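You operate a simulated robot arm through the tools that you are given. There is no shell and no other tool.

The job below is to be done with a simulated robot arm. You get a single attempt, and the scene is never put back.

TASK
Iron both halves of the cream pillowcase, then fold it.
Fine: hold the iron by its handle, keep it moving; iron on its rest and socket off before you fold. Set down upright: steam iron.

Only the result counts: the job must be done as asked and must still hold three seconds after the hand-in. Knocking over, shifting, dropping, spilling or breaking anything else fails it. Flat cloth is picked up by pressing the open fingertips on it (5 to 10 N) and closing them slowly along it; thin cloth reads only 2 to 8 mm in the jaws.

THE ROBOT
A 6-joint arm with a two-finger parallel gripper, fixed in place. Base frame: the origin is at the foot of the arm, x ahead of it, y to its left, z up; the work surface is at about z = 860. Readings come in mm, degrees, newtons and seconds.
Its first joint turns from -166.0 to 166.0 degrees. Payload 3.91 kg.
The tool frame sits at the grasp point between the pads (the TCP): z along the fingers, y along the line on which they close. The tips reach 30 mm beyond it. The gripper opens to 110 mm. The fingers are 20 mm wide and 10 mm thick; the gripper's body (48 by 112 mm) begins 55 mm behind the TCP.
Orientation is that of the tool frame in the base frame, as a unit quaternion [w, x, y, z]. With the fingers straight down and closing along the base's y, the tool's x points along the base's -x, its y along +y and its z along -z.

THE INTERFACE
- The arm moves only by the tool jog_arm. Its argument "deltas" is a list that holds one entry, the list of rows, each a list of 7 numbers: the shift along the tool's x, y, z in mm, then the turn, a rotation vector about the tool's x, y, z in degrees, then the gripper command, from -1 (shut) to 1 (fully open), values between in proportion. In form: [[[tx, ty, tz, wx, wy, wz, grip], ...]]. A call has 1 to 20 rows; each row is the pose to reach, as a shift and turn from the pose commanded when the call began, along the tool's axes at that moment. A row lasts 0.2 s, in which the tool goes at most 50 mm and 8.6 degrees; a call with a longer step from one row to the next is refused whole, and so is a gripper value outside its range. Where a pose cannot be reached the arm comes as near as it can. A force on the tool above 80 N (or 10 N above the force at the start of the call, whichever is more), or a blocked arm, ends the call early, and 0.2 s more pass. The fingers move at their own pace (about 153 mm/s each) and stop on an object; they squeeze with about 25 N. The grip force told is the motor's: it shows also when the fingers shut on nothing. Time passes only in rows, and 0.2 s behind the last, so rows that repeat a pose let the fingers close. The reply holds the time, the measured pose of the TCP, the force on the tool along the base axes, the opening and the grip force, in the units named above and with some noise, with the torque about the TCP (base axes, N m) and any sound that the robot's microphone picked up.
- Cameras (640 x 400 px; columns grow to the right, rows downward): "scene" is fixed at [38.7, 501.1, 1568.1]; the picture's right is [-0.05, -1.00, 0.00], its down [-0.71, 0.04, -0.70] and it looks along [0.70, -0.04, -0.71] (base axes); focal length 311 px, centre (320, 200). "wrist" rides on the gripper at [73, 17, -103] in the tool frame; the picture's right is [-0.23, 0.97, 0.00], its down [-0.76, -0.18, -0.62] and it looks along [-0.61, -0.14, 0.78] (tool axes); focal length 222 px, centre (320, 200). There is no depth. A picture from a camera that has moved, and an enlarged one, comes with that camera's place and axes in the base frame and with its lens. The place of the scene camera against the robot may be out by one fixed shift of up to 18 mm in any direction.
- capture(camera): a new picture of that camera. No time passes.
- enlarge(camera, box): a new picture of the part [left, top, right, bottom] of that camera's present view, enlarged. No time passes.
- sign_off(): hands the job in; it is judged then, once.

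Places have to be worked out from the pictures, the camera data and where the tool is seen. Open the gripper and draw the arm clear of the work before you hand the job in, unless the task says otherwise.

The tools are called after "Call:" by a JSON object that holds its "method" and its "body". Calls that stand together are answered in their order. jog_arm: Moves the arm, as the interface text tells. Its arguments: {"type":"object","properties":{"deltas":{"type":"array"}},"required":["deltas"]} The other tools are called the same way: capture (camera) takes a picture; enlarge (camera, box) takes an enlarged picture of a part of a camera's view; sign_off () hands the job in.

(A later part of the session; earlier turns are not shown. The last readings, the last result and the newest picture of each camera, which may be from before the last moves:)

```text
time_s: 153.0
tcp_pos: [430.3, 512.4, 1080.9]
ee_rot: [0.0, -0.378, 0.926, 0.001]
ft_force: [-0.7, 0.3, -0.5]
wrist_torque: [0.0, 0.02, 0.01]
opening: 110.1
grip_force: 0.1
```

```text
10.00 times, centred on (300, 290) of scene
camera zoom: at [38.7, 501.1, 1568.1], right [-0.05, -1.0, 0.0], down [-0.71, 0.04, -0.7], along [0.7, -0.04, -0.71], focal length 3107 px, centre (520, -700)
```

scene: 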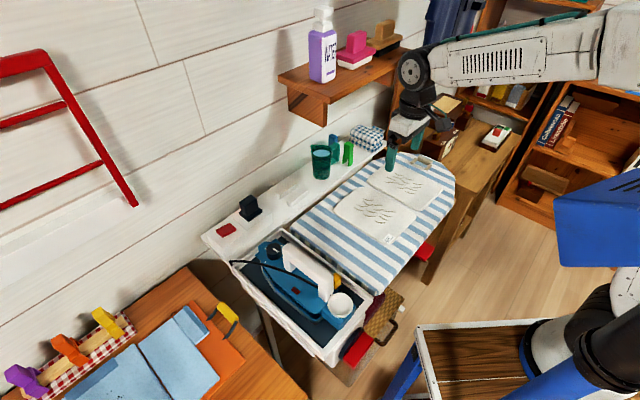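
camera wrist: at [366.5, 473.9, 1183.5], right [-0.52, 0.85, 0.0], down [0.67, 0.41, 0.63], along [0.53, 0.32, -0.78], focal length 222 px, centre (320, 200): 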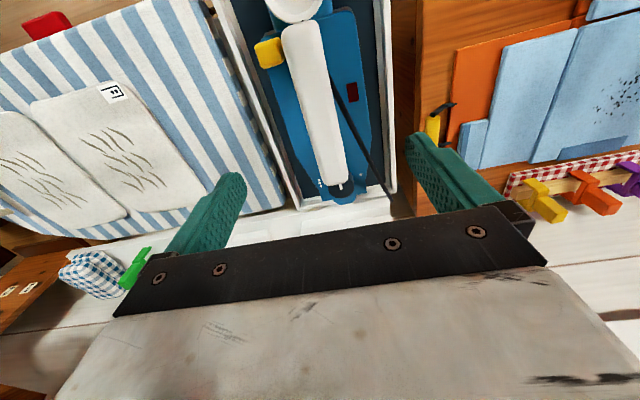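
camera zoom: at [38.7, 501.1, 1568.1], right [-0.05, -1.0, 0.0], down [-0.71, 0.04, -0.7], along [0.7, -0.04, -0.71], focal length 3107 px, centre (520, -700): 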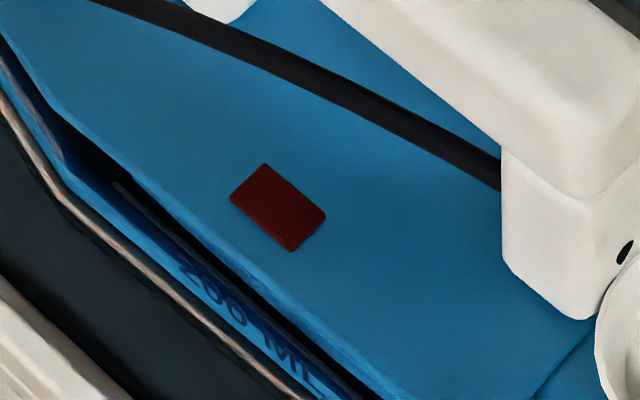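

Still dark at 153 s. I keep waiting; the earlier cooling period was already about 78 s without the lamp coming on.

Call:
{"method": "jog_arm", "body": {"deltas": [[[0, 0, 0, 0, 0, 0, 1], [0, 0, 0, 0, 0, 0, 1], [0, 0, 0, 0, 0, 0, 1], [0, 0, 0, 0, 0, 0, 1], [0, 0, 0, 0, 0, 0, 1], [0, 0, 0, 0, 0, 0, 1], [0, 0, 0, 0, 0, 0, 1], [0, 0, 0, 0, 0, 0, 1], [0, 0, 0, 0, 0, 0, 1], [0, 0, 0, 0, 0, 0, 1], [0, 0, 0, 0, 0, 0, 1], [0, 0, 0, 0, 0, 0, 1], [0, 0, 0, 0, 0, 0, 1], [0, 0, 0, 0, 0, 0, 1], [0, 0, 0, 0, 0, 0, 1], [0, 0, 0, 0, 0, 0, 1], [0, 0, 0, 0, 0, 0, 1], [0, 0, 0, 0, 0, 0, 1], [0, 0, 0, 0, 0, 0, 1], [0, 0, 0, 0, 0, 0, 1]]]}}

Call:
{"method": "jog_arm", "body": {"deltas": [[[0, 0, 0, 0, 0, 0, 1], [0, 0, 0, 0, 0, 0, 1], [0, 0, 0, 0, 0, 0, 1], [0, 0, 0, 0, 0, 0, 1], [0, 0, 0, 0, 0, 0, 1], [0, 0, 0, 0, 0, 0, 1], [0, 0, 0, 0, 0, 0, 1], [0, 0, 0, 0, 0, 0, 1], [0, 0, 0, 0, 0, 0, 1], [0, 0, 0, 0, 0, 0, 1], [0, 0, 0, 0, 0, 0, 1], [0, 0, 0, 0, 0, 0, 1], [0, 0, 0, 0, 0, 0, 1], [0, 0, 0, 0, 0, 0, 1], [0, 0, 0, 0, 0, 0, 1], [0, 0, 0, 0, 0, 0, 1], [0, 0, 0, 0, 0, 0, 1], [0, 0, 0, 0, 0, 0, 1], [0, 0, 0, 0, 0, 0, 1], [0, 0, 0, 0, 0, 0, 1]]]}}

Call:
{"method": "enlarge", "body": {"camera": "scene", "box": [280, 270, 320, 310]}}

Call:
{"method": "jog_arm", "body": {"deltas": [[[0, 0, 0, 0, 0, 0, 1], [0, 0, 0, 0, 0, 0, 1], [0, 0, 0, 0, 0, 0, 1], [0, 0, 0, 0, 0, 0, 1], [0, 0, 0, 0, 0, 0, 1], [0, 0, 0, 0, 0, 0, 1], [0, 0, 0, 0, 0, 0, 1], [0, 0, 0, 0, 0, 0, 1], [0, 0, 0, 0, 0, 0, 1], [0, 0, 0, 0, 0, 0, 1], [0, 0, 0, 0, 0, 0, 1], [0, 0, 0, 0, 0, 0, 1], [0, 0, 0, 0, 0, 0, 1], [0, 0, 0, 0, 0, 0, 1], [0, 0, 0, 0, 0, 0, 1], [0, 0, 0, 0, 0, 0, 1], [0, 0, 0, 0, 0, 0, 1], [0, 0, 0, 0, 0, 0, 1], [0, 0, 0, 0, 0, 0, 1], [0, 0, 0, 0, 0, 0, 1]]]}}

Call:
{"method": "enlarge", "body": {"camera": "scene", "box": [280, 270, 320, 310]}}

Call:
{"method": "jog_arm", "body": {"deltas": [[[0, 0, 0, 0, 0, 0, 1], [0, 0, 0, 0, 0, 0, 1], [0, 0, 0, 0, 0, 0, 1], [0, 0, 0, 0, 0, 0, 1], [0, 0, 0, 0, 0, 0, 1], [0, 0, 0, 0, 0, 0, 1], [0, 0, 0, 0, 0, 0, 1], [0, 0, 0, 0, 0, 0, 1], [0, 0, 0, 0, 0, 0, 1], [0, 0, 0, 0, 0, 0, 1], [0, 0, 0, 0, 0, 0, 1], [0, 0, 0, 0, 0, 0, 1], [0, 0, 0, 0, 0, 0, 1], [0, 0, 0, 0, 0, 0, 1], [0, 0, 0, 0, 0, 0, 1], [0, 0, 0, 0, 0, 0, 1], [0, 0, 0, 0, 0, 0, 1], [0, 0, 0, 0, 0, 0, 1], [0, 0, 0, 0, 0, 0, 1], [0, 0, 0, 0, 0, 0, 1]]]}}

Call:
{"method": "enlarge", "body": {"camera": "scene", "box": [280, 270, 320, 310]}}

Call:
{"method": "jog_arm", "body": {"deltas": [[[0, 0, 0, 0, 0, 0, 1], [0, 0, 0, 0, 0, 0, 1], [0, 0, 0, 0, 0, 0, 1], [0, 0, 0, 0, 0, 0, 1], [0, 0, 0, 0, 0, 0, 1], [0, 0, 0, 0, 0, 0, 1], [0, 0, 0, 0, 0, 0, 1], [0, 0, 0, 0, 0, 0, 1], [0, 0, 0, 0, 0, 0, 1], [0, 0, 0, 0, 0, 0, 1], [0, 0, 0, 0, 0, 0, 1], [0, 0, 0, 0, 0, 0, 1], [0, 0, 0, 0, 0, 0, 1], [0, 0, 0, 0, 0, 0, 1], [0, 0, 0, 0, 0, 0, 1], [0, 0, 0, 0, 0, 0, 1], [0, 0, 0, 0, 0, 0, 1], [0, 0, 0, 0, 0, 0, 1], [0, 0, 0, 0, 0, 0, 1], [0, 0, 0, 0, 0, 0, 1]]]}}

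Call:
{"method": "enlarge", "body": {"camera": "scene", "box": [280, 270, 320, 310]}}

```text
time_s: 157.2
tcp_pos: [431.8, 512.5, 1080.9]
ee_rot: [0.001, -0.378, 0.926, 0.0]
ft_force: [-0.2, 0.1, -0.5]
wrist_torque: [0.02, -0.02, 0.0]
opening: 109.9
grip_force: 0.1
```

```text
time_s: 161.4
tcp_pos: [431.4, 512.8, 1080.4]
ee_rot: [0.0, -0.378, 0.926, 0.0]
ft_force: [-0.3, 0.5, 0.0]
wrist_torque: [-0.02, 0.0, -0.01]
opening: 110.1
grip_force: 0.1
```

```text
10.00 times, centred on (300, 290) of scene
camera zoom: at [38.7, 501.1, 1568.1], right [-0.05, -1.0, 0.0], down [-0.71, 0.04, -0.7], along [0.7, -0.04, -0.71], focal length 3107 px, centre (520, -700)
```

zoom: 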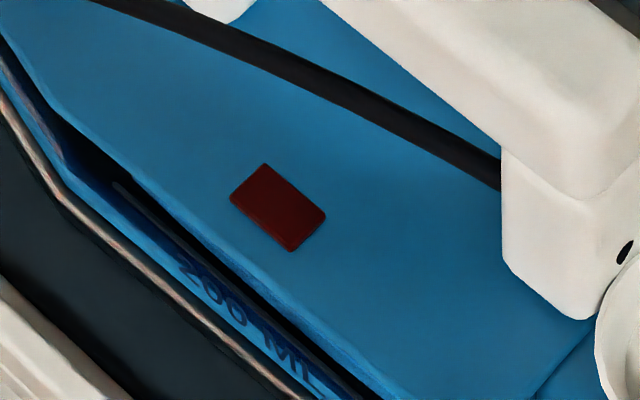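

```text
time_s: 165.6
tcp_pos: [431.6, 511.2, 1081.6]
ee_rot: [0.001, -0.379, 0.926, 0.001]
ft_force: [0.3, 1.0, -0.7]
wrist_torque: [-0.01, 0.04, 0.0]
opening: 109.9
grip_force: 0.1
```

```text
10.00 times, centred on (300, 290) of scene
camera zoom: at [38.7, 501.1, 1568.1], right [-0.05, -1.0, 0.0], down [-0.71, 0.04, -0.7], along [0.7, -0.04, -0.71], focal length 3107 px, centre (520, -700)
```

zoom: 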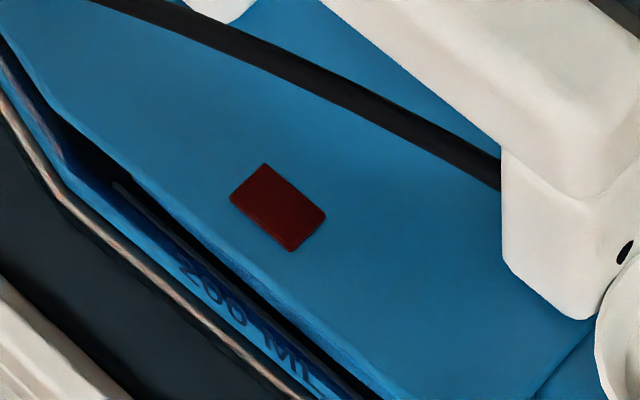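

```text
time_s: 169.8
tcp_pos: [430.2, 511.3, 1081.4]
ee_rot: [0.001, -0.378, 0.926, 0.001]
ft_force: [-0.1, 0.7, 0.0]
wrist_torque: [0.01, -0.05, -0.02]
opening: 109.9
grip_force: 0.0
```

```text
10.00 times, centred on (300, 290) of scene
camera zoom: at [38.7, 501.1, 1568.1], right [-0.05, -1.0, 0.0], down [-0.71, 0.04, -0.7], along [0.7, -0.04, -0.71], focal length 3107 px, centre (520, -700)
```

zoom: 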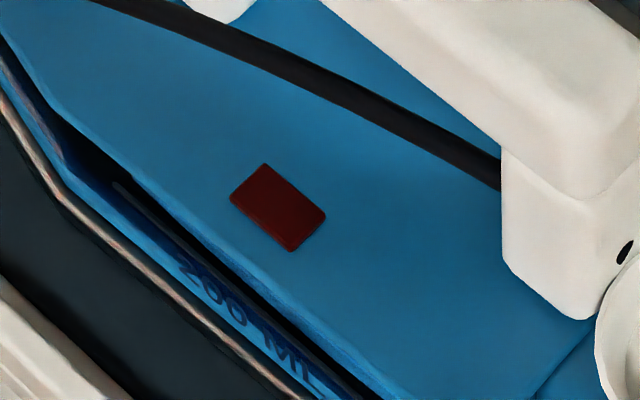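

```text
time_s: 174.0
tcp_pos: [430.9, 511.8, 1080.4]
ee_rot: [0.002, -0.378, 0.926, 0.001]
ft_force: [-0.4, -0.4, -0.4]
wrist_torque: [-0.02, 0.03, -0.02]
opening: 109.9
grip_force: 0.0
```

```text
10.00 times, centred on (300, 290) of scene
camera zoom: at [38.7, 501.1, 1568.1], right [-0.05, -1.0, 0.0], down [-0.71, 0.04, -0.7], along [0.7, -0.04, -0.71], focal length 3107 px, centre (520, -700)
```

zoom: 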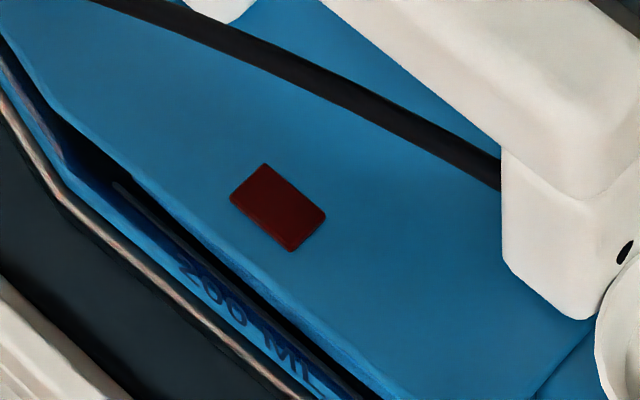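

Still dark at 174 s. By the heating/cooling times seen, reaching the next lower step should take over 100 s of cooling, so I keep waiting with fewer checks.

Call:
{"method": "jog_arm", "body": {"deltas": [[[0, 0, 0, 0, 0, 0, 1], [0, 0, 0, 0, 0, 0, 1], [0, 0, 0, 0, 0, 0, 1], [0, 0, 0, 0, 0, 0, 1], [0, 0, 0, 0, 0, 0, 1], [0, 0, 0, 0, 0, 0, 1], [0, 0, 0, 0, 0, 0, 1], [0, 0, 0, 0, 0, 0, 1], [0, 0, 0, 0, 0, 0, 1], [0, 0, 0, 0, 0, 0, 1], [0, 0, 0, 0, 0, 0, 1], [0, 0, 0, 0, 0, 0, 1], [0, 0, 0, 0, 0, 0, 1], [0, 0, 0, 0, 0, 0, 1], [0, 0, 0, 0, 0, 0, 1], [0, 0, 0, 0, 0, 0, 1], [0, 0, 0, 0, 0, 0, 1], [0, 0, 0, 0, 0, 0, 1], [0, 0, 0, 0, 0, 0, 1], [0, 0, 0, 0, 0, 0, 1]]]}}

Call:
{"method": "jog_arm", "body": {"deltas": [[[0, 0, 0, 0, 0, 0, 1], [0, 0, 0, 0, 0, 0, 1], [0, 0, 0, 0, 0, 0, 1], [0, 0, 0, 0, 0, 0, 1], [0, 0, 0, 0, 0, 0, 1], [0, 0, 0, 0, 0, 0, 1], [0, 0, 0, 0, 0, 0, 1], [0, 0, 0, 0, 0, 0, 1], [0, 0, 0, 0, 0, 0, 1], [0, 0, 0, 0, 0, 0, 1], [0, 0, 0, 0, 0, 0, 1], [0, 0, 0, 0, 0, 0, 1], [0, 0, 0, 0, 0, 0, 1], [0, 0, 0, 0, 0, 0, 1], [0, 0, 0, 0, 0, 0, 1], [0, 0, 0, 0, 0, 0, 1], [0, 0, 0, 0, 0, 0, 1], [0, 0, 0, 0, 0, 0, 1], [0, 0, 0, 0, 0, 0, 1], [0, 0, 0, 0, 0, 0, 1]]]}}

Call:
{"method": "enlarge", "body": {"camera": "scene", "box": [280, 270, 320, 310]}}

Call:
{"method": "jog_arm", "body": {"deltas": [[[0, 0, 0, 0, 0, 0, 1], [0, 0, 0, 0, 0, 0, 1], [0, 0, 0, 0, 0, 0, 1], [0, 0, 0, 0, 0, 0, 1], [0, 0, 0, 0, 0, 0, 1], [0, 0, 0, 0, 0, 0, 1], [0, 0, 0, 0, 0, 0, 1], [0, 0, 0, 0, 0, 0, 1], [0, 0, 0, 0, 0, 0, 1], [0, 0, 0, 0, 0, 0, 1], [0, 0, 0, 0, 0, 0, 1], [0, 0, 0, 0, 0, 0, 1], [0, 0, 0, 0, 0, 0, 1], [0, 0, 0, 0, 0, 0, 1], [0, 0, 0, 0, 0, 0, 1], [0, 0, 0, 0, 0, 0, 1], [0, 0, 0, 0, 0, 0, 1], [0, 0, 0, 0, 0, 0, 1], [0, 0, 0, 0, 0, 0, 1], [0, 0, 0, 0, 0, 0, 1]]]}}

Call:
{"method": "enlarge", "body": {"camera": "scene", "box": [280, 270, 320, 310]}}

Call:
{"method": "jog_arm", "body": {"deltas": [[[0, 0, 0, 0, 0, 0, 1], [0, 0, 0, 0, 0, 0, 1], [0, 0, 0, 0, 0, 0, 1], [0, 0, 0, 0, 0, 0, 1], [0, 0, 0, 0, 0, 0, 1], [0, 0, 0, 0, 0, 0, 1], [0, 0, 0, 0, 0, 0, 1], [0, 0, 0, 0, 0, 0, 1], [0, 0, 0, 0, 0, 0, 1], [0, 0, 0, 0, 0, 0, 1], [0, 0, 0, 0, 0, 0, 1], [0, 0, 0, 0, 0, 0, 1], [0, 0, 0, 0, 0, 0, 1], [0, 0, 0, 0, 0, 0, 1], [0, 0, 0, 0, 0, 0, 1], [0, 0, 0, 0, 0, 0, 1], [0, 0, 0, 0, 0, 0, 1], [0, 0, 0, 0, 0, 0, 1], [0, 0, 0, 0, 0, 0, 1], [0, 0, 0, 0, 0, 0, 1]]]}}

Call:
{"method": "enlarge", "body": {"camera": "scene", "box": [280, 270, 320, 310]}}

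Call:
{"method": "jog_arm", "body": {"deltas": [[[0, 0, 0, 0, 0, 0, 1], [0, 0, 0, 0, 0, 0, 1], [0, 0, 0, 0, 0, 0, 1], [0, 0, 0, 0, 0, 0, 1], [0, 0, 0, 0, 0, 0, 1], [0, 0, 0, 0, 0, 0, 1], [0, 0, 0, 0, 0, 0, 1], [0, 0, 0, 0, 0, 0, 1], [0, 0, 0, 0, 0, 0, 1], [0, 0, 0, 0, 0, 0, 1], [0, 0, 0, 0, 0, 0, 1], [0, 0, 0, 0, 0, 0, 1], [0, 0, 0, 0, 0, 0, 1], [0, 0, 0, 0, 0, 0, 1], [0, 0, 0, 0, 0, 0, 1], [0, 0, 0, 0, 0, 0, 1], [0, 0, 0, 0, 0, 0, 1], [0, 0, 0, 0, 0, 0, 1], [0, 0, 0, 0, 0, 0, 1], [0, 0, 0, 0, 0, 0, 1]]]}}

Call:
{"method": "enlarge", "body": {"camera": "scene", "box": [280, 270, 320, 310]}}

```text
time_s: 178.2
tcp_pos: [431.2, 512.0, 1079.4]
ee_rot: [0.0, -0.378, 0.926, 0.0]
ft_force: [0.1, -0.7, -0.1]
wrist_torque: [0.0, -0.02, 0.01]
opening: 110.0
grip_force: 0.0
```

```text
time_s: 182.4
tcp_pos: [431.7, 512.8, 1080.0]
ee_rot: [0.001, -0.378, 0.926, 0.0]
ft_force: [-0.2, 0.5, 0.6]
wrist_torque: [0.0, -0.02, 0.01]
opening: 109.7
grip_force: 0.0
```

```text
10.00 times, centred on (300, 290) of scene
camera zoom: at [38.7, 501.1, 1568.1], right [-0.05, -1.0, 0.0], down [-0.71, 0.04, -0.7], along [0.7, -0.04, -0.71], focal length 3107 px, centre (520, -700)
```

zoom: 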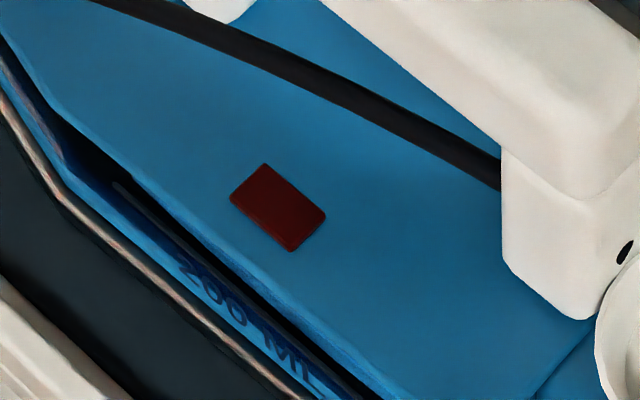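

```text
time_s: 186.6
tcp_pos: [430.5, 511.2, 1081.2]
ee_rot: [0.001, -0.377, 0.926, 0.0]
ft_force: [-0.2, 0.3, -0.3]
wrist_torque: [-0.01, 0.0, 0.02]
opening: 109.7
grip_force: 0.0
```

```text
10.00 times, centred on (300, 290) of scene
camera zoom: at [38.7, 501.1, 1568.1], right [-0.05, -1.0, 0.0], down [-0.71, 0.04, -0.7], along [0.7, -0.04, -0.71], focal length 3107 px, centre (520, -700)
```

zoom: 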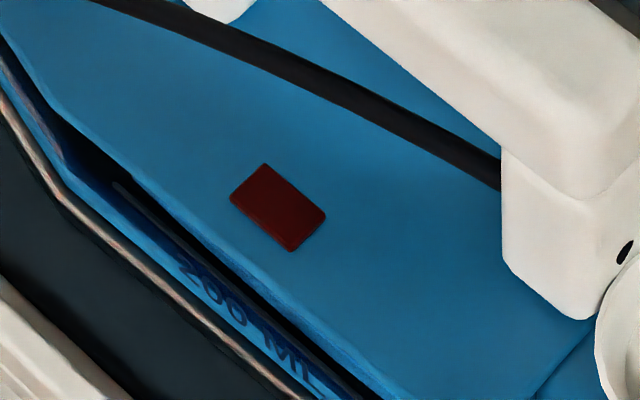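

```text
time_s: 190.8
tcp_pos: [430.8, 512.4, 1080.2]
ee_rot: [0.001, -0.378, 0.926, 0.001]
ft_force: [-0.5, 0.6, 0.0]
wrist_torque: [-0.01, -0.02, -0.01]
opening: 110.1
grip_force: 0.0
```

```text
10.00 times, centred on (300, 290) of scene
camera zoom: at [38.7, 501.1, 1568.1], right [-0.05, -1.0, 0.0], down [-0.71, 0.04, -0.7], along [0.7, -0.04, -0.71], focal length 3107 px, centre (520, -700)
```

zoom: 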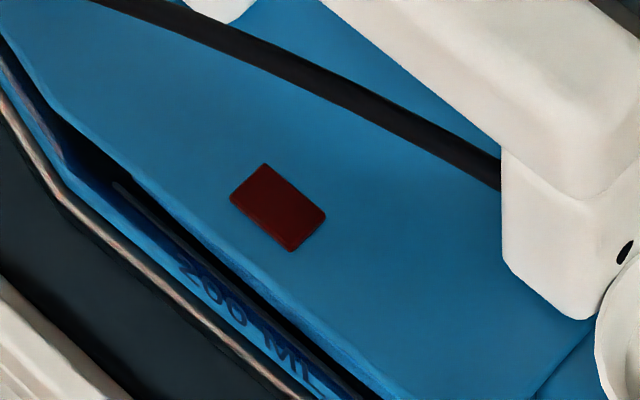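

```text
time_s: 195.0
tcp_pos: [431.0, 512.0, 1079.9]
ee_rot: [0.0, -0.377, 0.926, 0.0]
ft_force: [0.3, -0.4, 0.4]
wrist_torque: [-0.03, -0.04, 0.02]
opening: 110.0
grip_force: 0.0
```

```text
10.00 times, centred on (300, 290) of scene
camera zoom: at [38.7, 501.1, 1568.1], right [-0.05, -1.0, 0.0], down [-0.71, 0.04, -0.7], along [0.7, -0.04, -0.71], focal length 3107 px, centre (520, -700)
```

zoom: 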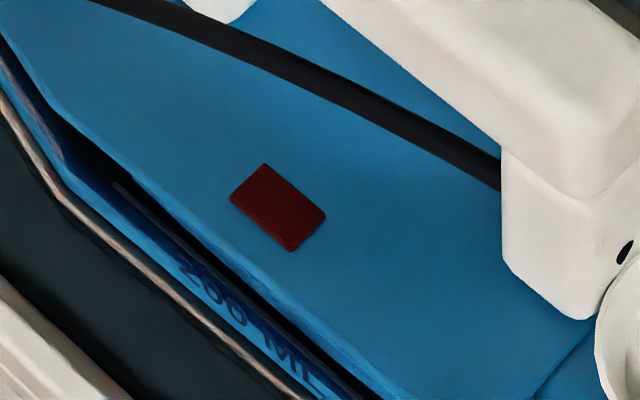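

Still dark at 195 s. I continue to wait; by my estimate the thermostat should come on by about 245 s if this is the two-dot step.

Call:
{"method": "jog_arm", "body": {"deltas": [[[0, 0, 0, 0, 0, 0, 1], [0, 0, 0, 0, 0, 0, 1], [0, 0, 0, 0, 0, 0, 1], [0, 0, 0, 0, 0, 0, 1], [0, 0, 0, 0, 0, 0, 1], [0, 0, 0, 0, 0, 0, 1], [0, 0, 0, 0, 0, 0, 1], [0, 0, 0, 0, 0, 0, 1], [0, 0, 0, 0, 0, 0, 1], [0, 0, 0, 0, 0, 0, 1], [0, 0, 0, 0, 0, 0, 1], [0, 0, 0, 0, 0, 0, 1], [0, 0, 0, 0, 0, 0, 1], [0, 0, 0, 0, 0, 0, 1], [0, 0, 0, 0, 0, 0, 1], [0, 0, 0, 0, 0, 0, 1], [0, 0, 0, 0, 0, 0, 1], [0, 0, 0, 0, 0, 0, 1], [0, 0, 0, 0, 0, 0, 1], [0, 0, 0, 0, 0, 0, 1]]]}}

Call:
{"method": "enlarge", "body": {"camera": "scene", "box": [280, 270, 320, 310]}}

Call:
{"method": "jog_arm", "body": {"deltas": [[[0, 0, 0, 0, 0, 0, 1], [0, 0, 0, 0, 0, 0, 1], [0, 0, 0, 0, 0, 0, 1], [0, 0, 0, 0, 0, 0, 1], [0, 0, 0, 0, 0, 0, 1], [0, 0, 0, 0, 0, 0, 1], [0, 0, 0, 0, 0, 0, 1], [0, 0, 0, 0, 0, 0, 1], [0, 0, 0, 0, 0, 0, 1], [0, 0, 0, 0, 0, 0, 1], [0, 0, 0, 0, 0, 0, 1], [0, 0, 0, 0, 0, 0, 1], [0, 0, 0, 0, 0, 0, 1], [0, 0, 0, 0, 0, 0, 1], [0, 0, 0, 0, 0, 0, 1], [0, 0, 0, 0, 0, 0, 1], [0, 0, 0, 0, 0, 0, 1], [0, 0, 0, 0, 0, 0, 1], [0, 0, 0, 0, 0, 0, 1], [0, 0, 0, 0, 0, 0, 1]]]}}

Call:
{"method": "enlarge", "body": {"camera": "scene", "box": [280, 270, 320, 310]}}

Call:
{"method": "jog_arm", "body": {"deltas": [[[0, 0, 0, 0, 0, 0, 1], [0, 0, 0, 0, 0, 0, 1], [0, 0, 0, 0, 0, 0, 1], [0, 0, 0, 0, 0, 0, 1], [0, 0, 0, 0, 0, 0, 1], [0, 0, 0, 0, 0, 0, 1], [0, 0, 0, 0, 0, 0, 1], [0, 0, 0, 0, 0, 0, 1], [0, 0, 0, 0, 0, 0, 1], [0, 0, 0, 0, 0, 0, 1], [0, 0, 0, 0, 0, 0, 1], [0, 0, 0, 0, 0, 0, 1], [0, 0, 0, 0, 0, 0, 1], [0, 0, 0, 0, 0, 0, 1], [0, 0, 0, 0, 0, 0, 1], [0, 0, 0, 0, 0, 0, 1], [0, 0, 0, 0, 0, 0, 1], [0, 0, 0, 0, 0, 0, 1], [0, 0, 0, 0, 0, 0, 1], [0, 0, 0, 0, 0, 0, 1]]]}}

Call:
{"method": "enlarge", "body": {"camera": "scene", "box": [280, 270, 320, 310]}}

Call:
{"method": "jog_arm", "body": {"deltas": [[[0, 0, 0, 0, 0, 0, 1], [0, 0, 0, 0, 0, 0, 1], [0, 0, 0, 0, 0, 0, 1], [0, 0, 0, 0, 0, 0, 1], [0, 0, 0, 0, 0, 0, 1], [0, 0, 0, 0, 0, 0, 1], [0, 0, 0, 0, 0, 0, 1], [0, 0, 0, 0, 0, 0, 1], [0, 0, 0, 0, 0, 0, 1], [0, 0, 0, 0, 0, 0, 1], [0, 0, 0, 0, 0, 0, 1], [0, 0, 0, 0, 0, 0, 1], [0, 0, 0, 0, 0, 0, 1], [0, 0, 0, 0, 0, 0, 1], [0, 0, 0, 0, 0, 0, 1], [0, 0, 0, 0, 0, 0, 1], [0, 0, 0, 0, 0, 0, 1], [0, 0, 0, 0, 0, 0, 1], [0, 0, 0, 0, 0, 0, 1], [0, 0, 0, 0, 0, 0, 1]]]}}

Call:
{"method": "enlarge", "body": {"camera": "scene", "box": [280, 270, 320, 310]}}

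Call:
{"method": "jog_arm", "body": {"deltas": [[[0, 0, 0, 0, 0, 0, 1], [0, 0, 0, 0, 0, 0, 1], [0, 0, 0, 0, 0, 0, 1], [0, 0, 0, 0, 0, 0, 1], [0, 0, 0, 0, 0, 0, 1], [0, 0, 0, 0, 0, 0, 1], [0, 0, 0, 0, 0, 0, 1], [0, 0, 0, 0, 0, 0, 1], [0, 0, 0, 0, 0, 0, 1], [0, 0, 0, 0, 0, 0, 1], [0, 0, 0, 0, 0, 0, 1], [0, 0, 0, 0, 0, 0, 1], [0, 0, 0, 0, 0, 0, 1], [0, 0, 0, 0, 0, 0, 1], [0, 0, 0, 0, 0, 0, 1], [0, 0, 0, 0, 0, 0, 1], [0, 0, 0, 0, 0, 0, 1], [0, 0, 0, 0, 0, 0, 1], [0, 0, 0, 0, 0, 0, 1], [0, 0, 0, 0, 0, 0, 1]]]}}

Call:
{"method": "enlarge", "body": {"camera": "scene", "box": [280, 270, 320, 310]}}

Call:
{"method": "jog_arm", "body": {"deltas": [[[0, 0, 0, 0, 0, 0, 1], [0, 0, 0, 0, 0, 0, 1], [0, 0, 0, 0, 0, 0, 1], [0, 0, 0, 0, 0, 0, 1], [0, 0, 0, 0, 0, 0, 1], [0, 0, 0, 0, 0, 0, 1], [0, 0, 0, 0, 0, 0, 1], [0, 0, 0, 0, 0, 0, 1], [0, 0, 0, 0, 0, 0, 1], [0, 0, 0, 0, 0, 0, 1], [0, 0, 0, 0, 0, 0, 1], [0, 0, 0, 0, 0, 0, 1], [0, 0, 0, 0, 0, 0, 1], [0, 0, 0, 0, 0, 0, 1], [0, 0, 0, 0, 0, 0, 1], [0, 0, 0, 0, 0, 0, 1], [0, 0, 0, 0, 0, 0, 1], [0, 0, 0, 0, 0, 0, 1], [0, 0, 0, 0, 0, 0, 1], [0, 0, 0, 0, 0, 0, 1]]]}}

Call:
{"method": "enlarge", "body": {"camera": "scene", "box": [280, 270, 320, 310]}}

```text
time_s: 199.2
tcp_pos: [431.6, 512.0, 1079.8]
ee_rot: [0.0, -0.378, 0.926, 0.0]
ft_force: [0.5, -0.4, 1.2]
wrist_torque: [-0.03, 0.0, 0.02]
opening: 110.2
grip_force: 0.0
```

```text
10.00 times, centred on (300, 290) of scene
camera zoom: at [38.7, 501.1, 1568.1], right [-0.05, -1.0, 0.0], down [-0.71, 0.04, -0.7], along [0.7, -0.04, -0.71], focal length 3107 px, centre (520, -700)
```

zoom: 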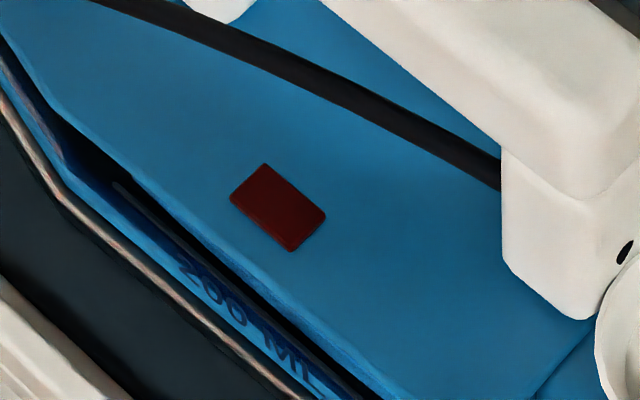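

```text
time_s: 203.4
tcp_pos: [429.8, 511.7, 1081.4]
ee_rot: [0.001, -0.378, 0.926, 0.0]
ft_force: [0.1, 0.1, 0.3]
wrist_torque: [0.01, 0.0, 0.0]
opening: 110.1
grip_force: 0.1
```

```text
10.00 times, centred on (300, 290) of scene
camera zoom: at [38.7, 501.1, 1568.1], right [-0.05, -1.0, 0.0], down [-0.71, 0.04, -0.7], along [0.7, -0.04, -0.71], focal length 3107 px, centre (520, -700)
```

zoom: 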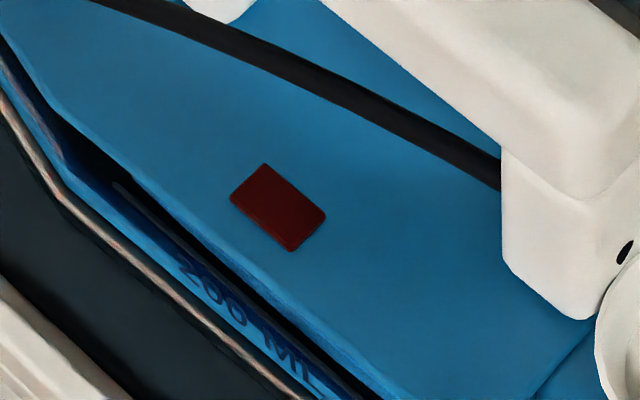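

```text
time_s: 207.6
tcp_pos: [430.6, 512.0, 1079.8]
ee_rot: [0.001, -0.377, 0.926, 0.0]
ft_force: [-1.0, 0.3, -0.4]
wrist_torque: [0.0, 0.0, 0.01]
opening: 110.0
grip_force: 0.1
```

```text
10.00 times, centred on (300, 290) of scene
camera zoom: at [38.7, 501.1, 1568.1], right [-0.05, -1.0, 0.0], down [-0.71, 0.04, -0.7], along [0.7, -0.04, -0.71], focal length 3107 px, centre (520, -700)
```

zoom: 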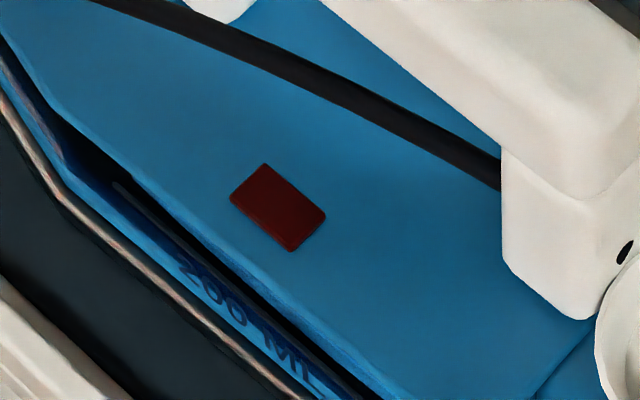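

```text
time_s: 211.8
tcp_pos: [431.7, 512.2, 1079.7]
ee_rot: [0.001, -0.377, 0.926, 0.0]
ft_force: [-1.2, 0.2, 0.1]
wrist_torque: [0.01, 0.01, -0.01]
opening: 110.0
grip_force: 0.1
```

```text
10.00 times, centred on (300, 290) of scene
camera zoom: at [38.7, 501.1, 1568.1], right [-0.05, -1.0, 0.0], down [-0.71, 0.04, -0.7], along [0.7, -0.04, -0.71], focal length 3107 px, centre (520, -700)
```

zoom: 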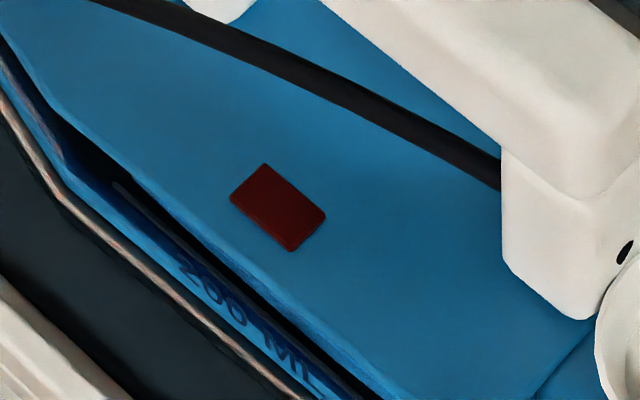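

```text
time_s: 216.0
tcp_pos: [431.0, 513.0, 1079.9]
ee_rot: [0.0, -0.379, 0.925, 0.001]
ft_force: [-0.2, 0.3, 0.4]
wrist_torque: [-0.03, 0.03, -0.04]
opening: 110.0
grip_force: 0.1
```

```text
10.00 times, centred on (300, 290) of scene
camera zoom: at [38.7, 501.1, 1568.1], right [-0.05, -1.0, 0.0], down [-0.71, 0.04, -0.7], along [0.7, -0.04, -0.71], focal length 3107 px, centre (520, -700)
```

zoom: 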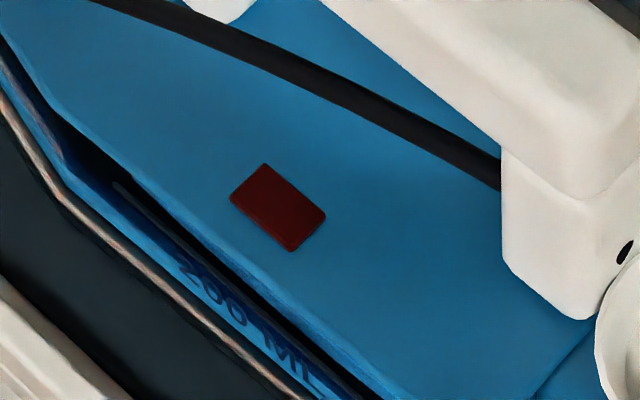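

```text
time_s: 220.2
tcp_pos: [431.4, 512.3, 1079.8]
ee_rot: [0.001, -0.377, 0.926, 0.0]
ft_force: [0.3, 0.6, -1.0]
wrist_torque: [-0.01, 0.04, 0.0]
opening: 110.0
grip_force: 0.0
```

```text
10.00 times, centred on (300, 290) of scene
camera zoom: at [38.7, 501.1, 1568.1], right [-0.05, -1.0, 0.0], down [-0.71, 0.04, -0.7], along [0.7, -0.04, -0.71], focal length 3107 px, centre (520, -700)
```

zoom: 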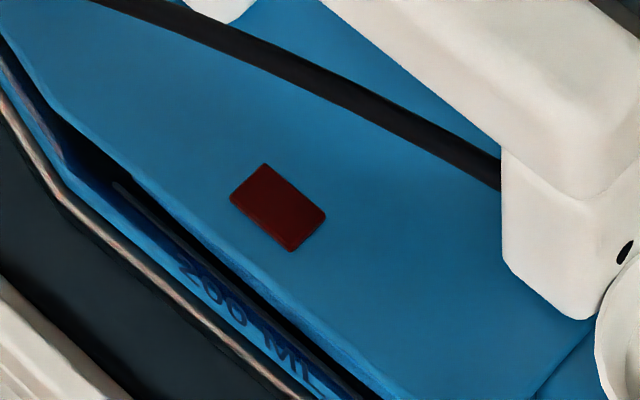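

Dark at 220 s. I wait a further half minute; no part of the scene is affected by this.

Call:
{"method": "jog_arm", "body": {"deltas": [[[0, 0, 0, 0, 0, 0, 1], [0, 0, 0, 0, 0, 0, 1], [0, 0, 0, 0, 0, 0, 1], [0, 0, 0, 0, 0, 0, 1], [0, 0, 0, 0, 0, 0, 1], [0, 0, 0, 0, 0, 0, 1], [0, 0, 0, 0, 0, 0, 1], [0, 0, 0, 0, 0, 0, 1], [0, 0, 0, 0, 0, 0, 1], [0, 0, 0, 0, 0, 0, 1], [0, 0, 0, 0, 0, 0, 1], [0, 0, 0, 0, 0, 0, 1], [0, 0, 0, 0, 0, 0, 1], [0, 0, 0, 0, 0, 0, 1], [0, 0, 0, 0, 0, 0, 1], [0, 0, 0, 0, 0, 0, 1], [0, 0, 0, 0, 0, 0, 1], [0, 0, 0, 0, 0, 0, 1], [0, 0, 0, 0, 0, 0, 1], [0, 0, 0, 0, 0, 0, 1]]]}}

Call:
{"method": "enlarge", "body": {"camera": "scene", "box": [280, 270, 320, 310]}}

Call:
{"method": "jog_arm", "body": {"deltas": [[[0, 0, 0, 0, 0, 0, 1], [0, 0, 0, 0, 0, 0, 1], [0, 0, 0, 0, 0, 0, 1], [0, 0, 0, 0, 0, 0, 1], [0, 0, 0, 0, 0, 0, 1], [0, 0, 0, 0, 0, 0, 1], [0, 0, 0, 0, 0, 0, 1], [0, 0, 0, 0, 0, 0, 1], [0, 0, 0, 0, 0, 0, 1], [0, 0, 0, 0, 0, 0, 1], [0, 0, 0, 0, 0, 0, 1], [0, 0, 0, 0, 0, 0, 1], [0, 0, 0, 0, 0, 0, 1], [0, 0, 0, 0, 0, 0, 1], [0, 0, 0, 0, 0, 0, 1], [0, 0, 0, 0, 0, 0, 1], [0, 0, 0, 0, 0, 0, 1], [0, 0, 0, 0, 0, 0, 1], [0, 0, 0, 0, 0, 0, 1], [0, 0, 0, 0, 0, 0, 1]]]}}

Call:
{"method": "enlarge", "body": {"camera": "scene", "box": [280, 270, 320, 310]}}

Call:
{"method": "jog_arm", "body": {"deltas": [[[0, 0, 0, 0, 0, 0, 1], [0, 0, 0, 0, 0, 0, 1], [0, 0, 0, 0, 0, 0, 1], [0, 0, 0, 0, 0, 0, 1], [0, 0, 0, 0, 0, 0, 1], [0, 0, 0, 0, 0, 0, 1], [0, 0, 0, 0, 0, 0, 1], [0, 0, 0, 0, 0, 0, 1], [0, 0, 0, 0, 0, 0, 1], [0, 0, 0, 0, 0, 0, 1], [0, 0, 0, 0, 0, 0, 1], [0, 0, 0, 0, 0, 0, 1], [0, 0, 0, 0, 0, 0, 1], [0, 0, 0, 0, 0, 0, 1], [0, 0, 0, 0, 0, 0, 1], [0, 0, 0, 0, 0, 0, 1], [0, 0, 0, 0, 0, 0, 1], [0, 0, 0, 0, 0, 0, 1], [0, 0, 0, 0, 0, 0, 1], [0, 0, 0, 0, 0, 0, 1]]]}}

Call:
{"method": "enlarge", "body": {"camera": "scene", "box": [280, 270, 320, 310]}}

Call:
{"method": "jog_arm", "body": {"deltas": [[[0, 0, 0, 0, 0, 0, 1], [0, 0, 0, 0, 0, 0, 1], [0, 0, 0, 0, 0, 0, 1], [0, 0, 0, 0, 0, 0, 1], [0, 0, 0, 0, 0, 0, 1], [0, 0, 0, 0, 0, 0, 1], [0, 0, 0, 0, 0, 0, 1], [0, 0, 0, 0, 0, 0, 1], [0, 0, 0, 0, 0, 0, 1], [0, 0, 0, 0, 0, 0, 1], [0, 0, 0, 0, 0, 0, 1], [0, 0, 0, 0, 0, 0, 1], [0, 0, 0, 0, 0, 0, 1], [0, 0, 0, 0, 0, 0, 1], [0, 0, 0, 0, 0, 0, 1], [0, 0, 0, 0, 0, 0, 1], [0, 0, 0, 0, 0, 0, 1], [0, 0, 0, 0, 0, 0, 1], [0, 0, 0, 0, 0, 0, 1], [0, 0, 0, 0, 0, 0, 1]]]}}

Call:
{"method": "enlarge", "body": {"camera": "scene", "box": [280, 270, 320, 310]}}

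Call:
{"method": "jog_arm", "body": {"deltas": [[[0, 0, 0, 0, 0, 0, 1], [0, 0, 0, 0, 0, 0, 1], [0, 0, 0, 0, 0, 0, 1], [0, 0, 0, 0, 0, 0, 1], [0, 0, 0, 0, 0, 0, 1], [0, 0, 0, 0, 0, 0, 1], [0, 0, 0, 0, 0, 0, 1], [0, 0, 0, 0, 0, 0, 1], [0, 0, 0, 0, 0, 0, 1], [0, 0, 0, 0, 0, 0, 1], [0, 0, 0, 0, 0, 0, 1], [0, 0, 0, 0, 0, 0, 1], [0, 0, 0, 0, 0, 0, 1], [0, 0, 0, 0, 0, 0, 1], [0, 0, 0, 0, 0, 0, 1], [0, 0, 0, 0, 0, 0, 1], [0, 0, 0, 0, 0, 0, 1], [0, 0, 0, 0, 0, 0, 1], [0, 0, 0, 0, 0, 0, 1], [0, 0, 0, 0, 0, 0, 1]]]}}

Call:
{"method": "enlarge", "body": {"camera": "scene", "box": [280, 270, 320, 310]}}

Call:
{"method": "jog_arm", "body": {"deltas": [[[0, 0, 0, 0, 0, 0, 1], [0, 0, 0, 0, 0, 0, 1], [0, 0, 0, 0, 0, 0, 1], [0, 0, 0, 0, 0, 0, 1], [0, 0, 0, 0, 0, 0, 1], [0, 0, 0, 0, 0, 0, 1], [0, 0, 0, 0, 0, 0, 1], [0, 0, 0, 0, 0, 0, 1], [0, 0, 0, 0, 0, 0, 1], [0, 0, 0, 0, 0, 0, 1], [0, 0, 0, 0, 0, 0, 1], [0, 0, 0, 0, 0, 0, 1], [0, 0, 0, 0, 0, 0, 1], [0, 0, 0, 0, 0, 0, 1], [0, 0, 0, 0, 0, 0, 1], [0, 0, 0, 0, 0, 0, 1], [0, 0, 0, 0, 0, 0, 1], [0, 0, 0, 0, 0, 0, 1], [0, 0, 0, 0, 0, 0, 1], [0, 0, 0, 0, 0, 0, 1]]]}}

Call:
{"method": "enlarge", "body": {"camera": "scene", "box": [280, 270, 320, 310]}}

```text
time_s: 224.4
tcp_pos: [431.0, 513.3, 1080.6]
ee_rot: [0.001, -0.379, 0.925, 0.0]
ft_force: [0.1, 0.3, -0.5]
wrist_torque: [-0.03, 0.01, 0.0]
opening: 109.9
grip_force: 0.0
```

```text
10.00 times, centred on (300, 290) of scene
camera zoom: at [38.7, 501.1, 1568.1], right [-0.05, -1.0, 0.0], down [-0.71, 0.04, -0.7], along [0.7, -0.04, -0.71], focal length 3107 px, centre (520, -700)
```

zoom: 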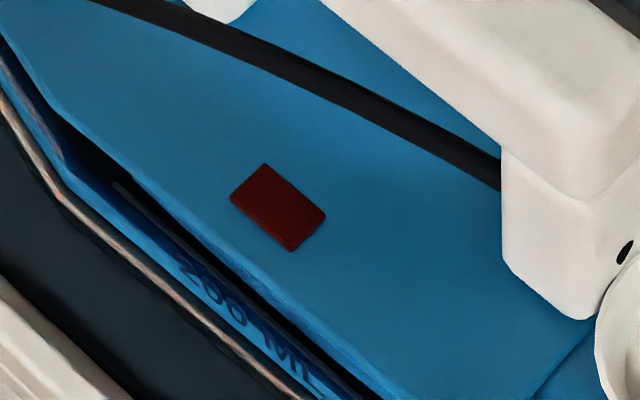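

```text
time_s: 228.6
tcp_pos: [432.0, 512.7, 1080.1]
ee_rot: [0.001, -0.378, 0.926, 0.001]
ft_force: [-0.4, 0.1, 0.5]
wrist_torque: [-0.01, -0.02, 0.02]
opening: 110.0
grip_force: 0.0
```

```text
10.00 times, centred on (300, 290) of scene
camera zoom: at [38.7, 501.1, 1568.1], right [-0.05, -1.0, 0.0], down [-0.71, 0.04, -0.7], along [0.7, -0.04, -0.71], focal length 3107 px, centre (520, -700)
```

zoom: 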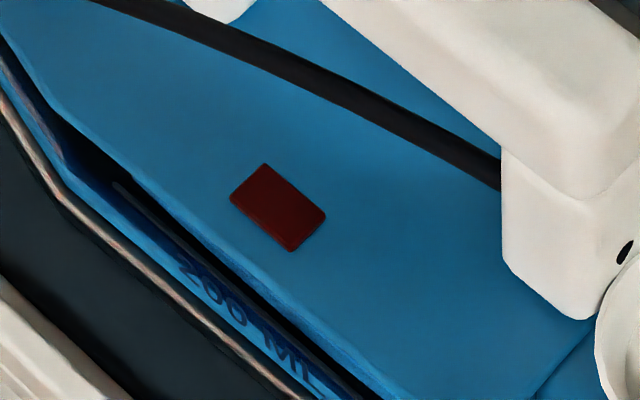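

```text
time_s: 232.8
tcp_pos: [430.1, 512.7, 1080.1]
ee_rot: [0.001, -0.378, 0.926, 0.0]
ft_force: [0.4, -0.2, 0.1]
wrist_torque: [0.03, 0.0, 0.02]
opening: 109.7
grip_force: 0.0
```

```text
10.00 times, centred on (300, 290) of scene
camera zoom: at [38.7, 501.1, 1568.1], right [-0.05, -1.0, 0.0], down [-0.71, 0.04, -0.7], along [0.7, -0.04, -0.71], focal length 3107 px, centre (520, -700)
```

zoom: 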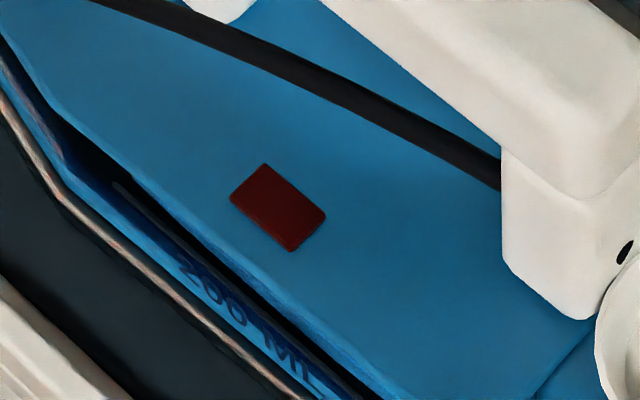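

```text
time_s: 237.0
tcp_pos: [431.3, 512.6, 1080.1]
ee_rot: [0.001, -0.378, 0.926, 0.0]
ft_force: [0.5, 0.4, 0.2]
wrist_torque: [-0.04, -0.01, 0.0]
opening: 109.6
grip_force: 0.1
```

```text
10.00 times, centred on (300, 290) of scene
camera zoom: at [38.7, 501.1, 1568.1], right [-0.05, -1.0, 0.0], down [-0.71, 0.04, -0.7], along [0.7, -0.04, -0.71], focal length 3107 px, centre (520, -700)
```

zoom: 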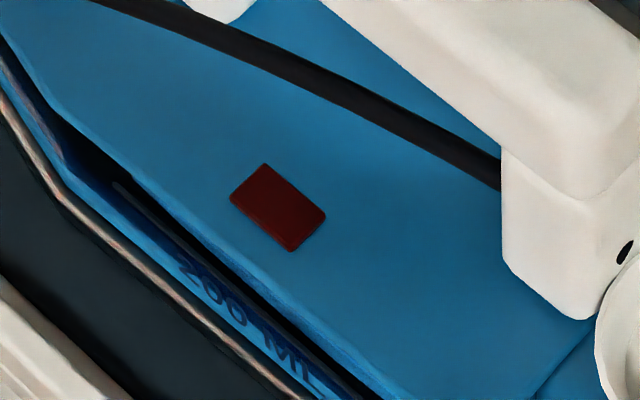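

```text
time_s: 241.2
tcp_pos: [430.3, 512.0, 1080.6]
ee_rot: [0.0, -0.377, 0.926, 0.001]
ft_force: [0.6, -1.1, 0.1]
wrist_torque: [0.03, -0.02, -0.01]
opening: 109.9
grip_force: 0.1
```

```text
10.00 times, centred on (300, 290) of scene
camera zoom: at [38.7, 501.1, 1568.1], right [-0.05, -1.0, 0.0], down [-0.71, 0.04, -0.7], along [0.7, -0.04, -0.71], focal length 3107 px, centre (520, -700)
```

zoom: 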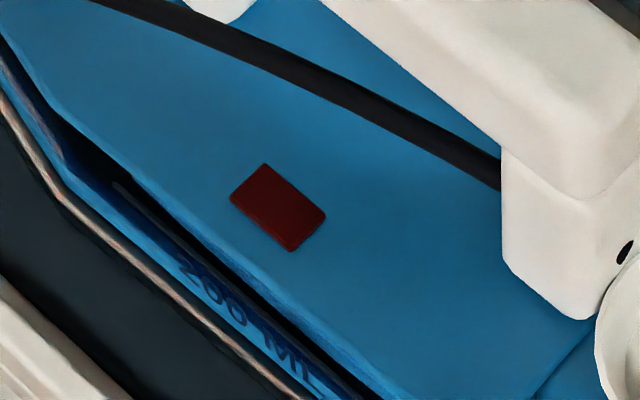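

```text
time_s: 245.4
tcp_pos: [431.8, 511.8, 1080.6]
ee_rot: [0.001, -0.378, 0.926, 0.0]
ft_force: [-0.1, -0.2, -0.7]
wrist_torque: [-0.02, 0.0, 0.0]
opening: 109.8
grip_force: 0.1
```

```text
10.00 times, centred on (300, 290) of scene
camera zoom: at [38.7, 501.1, 1568.1], right [-0.05, -1.0, 0.0], down [-0.71, 0.04, -0.7], along [0.7, -0.04, -0.71], focal length 3107 px, centre (520, -700)
```

zoom: 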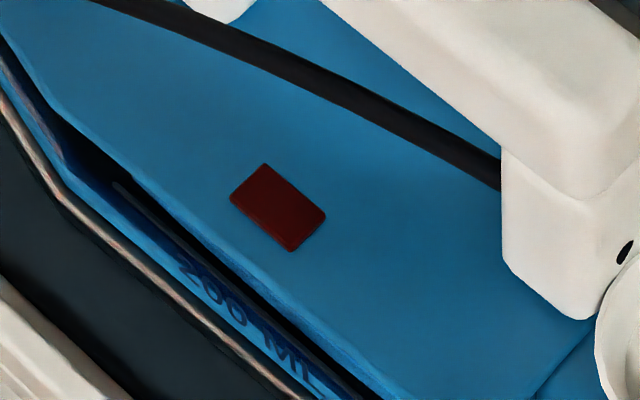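

No lamp up to 245 s. Before deciding, I zoom closely on the knob for any other pointer feature besides the white line.

Call:
{"method": "enlarge", "body": {"camera": "wrist", "box": [305, 165, 369, 205]}}

Call:
{"method": "enlarge", "body": {"camera": "scene", "box": [260, 230, 300, 265]}}

```text
10.00 times, centred on (337, 185) of wrist
camera zoom: at [366.5, 473.9, 1183.5], right [-0.52, 0.85, 0.0], down [0.67, 0.41, 0.63], along [0.53, 0.32, -0.78], focal length 2221 px, centre (150, 350)
```

zoom: 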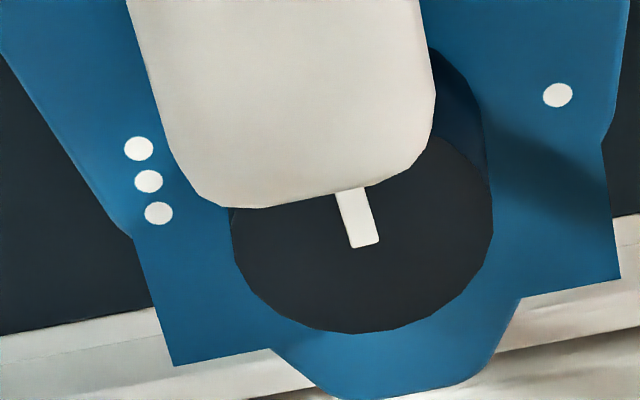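

```text
11.43 times, centred on (280, 248) of scene
camera zoom: at [38.7, 501.1, 1568.1], right [-0.05, -1.0, 0.0], down [-0.71, 0.04, -0.7], along [0.7, -0.04, -0.71], focal length 3550 px, centre (777, -343)
```

zoom: 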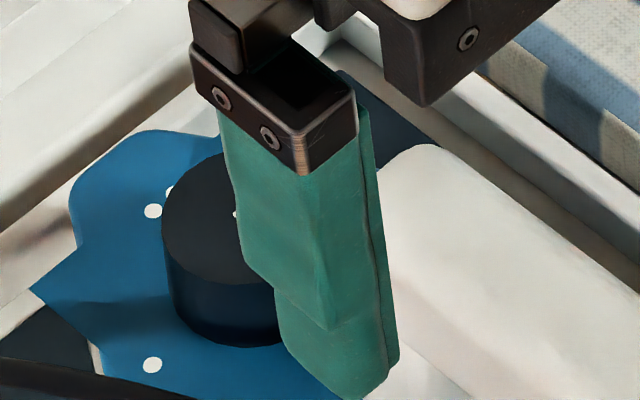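

Only the white line exists, so I need a sharper test: after 150 s of cooling I turn the dial counter-clockwise to the three-dots mark and then the two-dots mark and see whether the lamp lights there. I go back over the knob and regrip.

Call:
{"method": "jog_arm", "body": {"deltas": [[[-35, 2, 0, 0, 0, 7, 0.5], [-70, 4, 0, 0, 0, 14, 0.2], [-106.2, 5.3, 0, 0, 0, 21, 0.0], [-106.2, 5.3, 20, 0, 0, 28, 0.0], [-106.2, 5.3, 40, 0, 0, 36, 0.0], [-106.2, 5.3, 65, 0, 0, 36, 0.0], [-106.2, 5.3, 90, 0, 0, 36, 0.0]]]}}

Call:
{"method": "enlarge", "body": {"camera": "wrist", "box": [220, 70, 420, 220]}}

```text
time_s: 247.0
tcp_pos: [503.5, 592.1, 989.5]
ee_rot: [0.002, -0.073, 0.997, 0.001]
ft_force: [0.2, 0.0, 0.0]
wrist_torque: [0.0, 0.02, -0.01]
opening: 54.9
grip_force: 0.0
```

```text
2.67 times, centred on (320, 145) of wrist
camera zoom: at [428.2, 598.6, 1093.6], right [0.08, 1.0, 0.0], down [0.78, -0.07, 0.63], along [0.62, -0.05, -0.78], focal length 592 px, centre (320, 347)
```

zoom: 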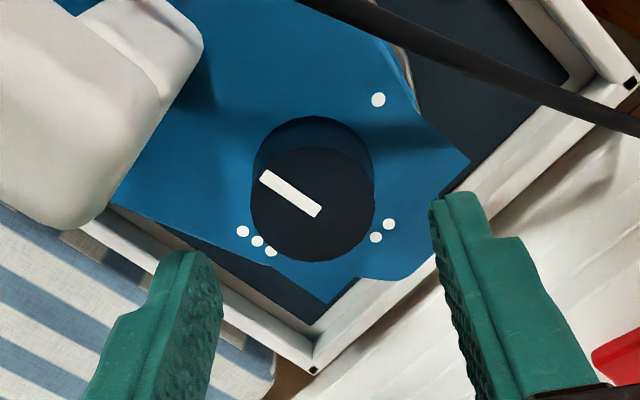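

The knob is 2 mm left of centre; I correct, descend, close and turn counter-clockwise 84° toward the three dots, checking the lamp.

Call:
{"method": "jog_arm", "body": {"deltas": [[[0, -1.5, 20, 0, 0, 0, 0.0], [0, -1.5, 42, 0, 0, 0, 0.0], [0, -1.5, 42, 0, 0, 0, -0.2], [0, -1.5, 42, 0, 0, 0, -0.35], [0, -1.5, 42, 0, 0, 0, -1], [0, -1.5, 42, 0, 0, 0, -1], [0, -1.5, 42, 0, 0, -8, -1], [0, -1.5, 42, 0, 0, -16, -1], [0, -1.5, 42, 0, 0, -24, -1], [0, -1.5, 42, 0, 0, -32, -1], [0, -1.5, 42, 0, 0, -40, -1], [0, -1.5, 42, 0, 0, -48, -1], [0, -1.5, 42, 0, 0, -56, -1], [0, -1.5, 42, 0, 0, -64, -1], [0, -1.5, 42, 0, 0, -72, -1], [0, -1.5, 42, 0, 0, -80, -1], [0, -1.5, 42, 0, 0, -84, -1], [0, -1.5, 42, 0, 0, -84, -1]]]}}

Call:
{"method": "enlarge", "body": {"camera": "scene", "box": [260, 230, 340, 310]}}

Call:
{"method": "enlarge", "body": {"camera": "wrist", "box": [220, 70, 420, 220]}}

```text
time_s: 250.8
tcp_pos: [504.1, 592.3, 946.8]
ee_rot: [-0.001, 0.722, -0.692, 0.0]
ft_force: [-3.2, -1.3, -0.5]
wrist_torque: [0.02, 0.14, 0.01]
opening: 37.6
grip_force: 25.7
```

```text
5.00 times, centred on (300, 270) of scene
camera zoom: at [38.7, 501.1, 1568.1], right [-0.05, -1.0, 0.0], down [-0.71, 0.04, -0.7], along [0.7, -0.04, -0.71], focal length 1553 px, centre (420, -150)
```

zoom: 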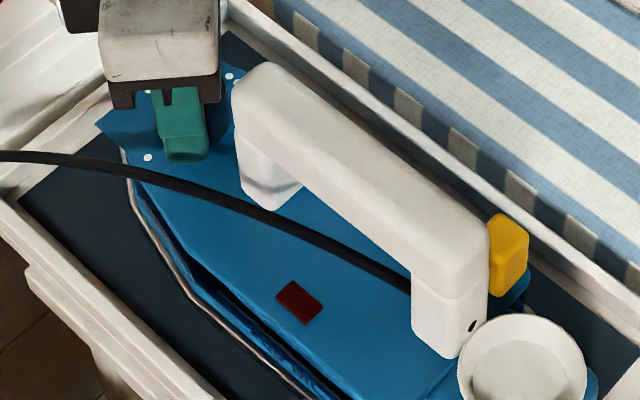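

```text
2.67 times, centred on (320, 145) of wrist
camera zoom: at [489.5, 518.4, 1051.0], right [-0.98, 0.18, 0.0], down [0.14, 0.77, 0.62], along [0.12, 0.61, -0.78], focal length 592 px, centre (320, 347)
```

zoom: 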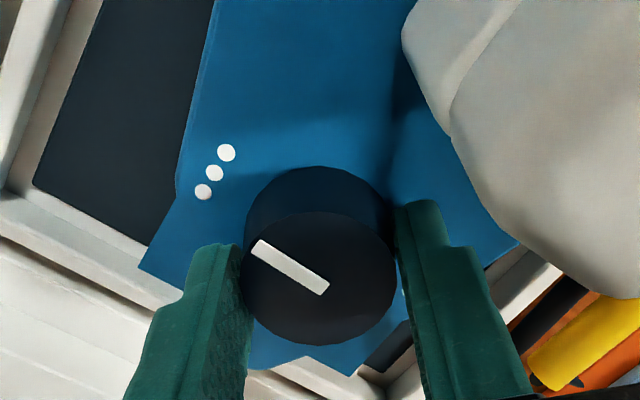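

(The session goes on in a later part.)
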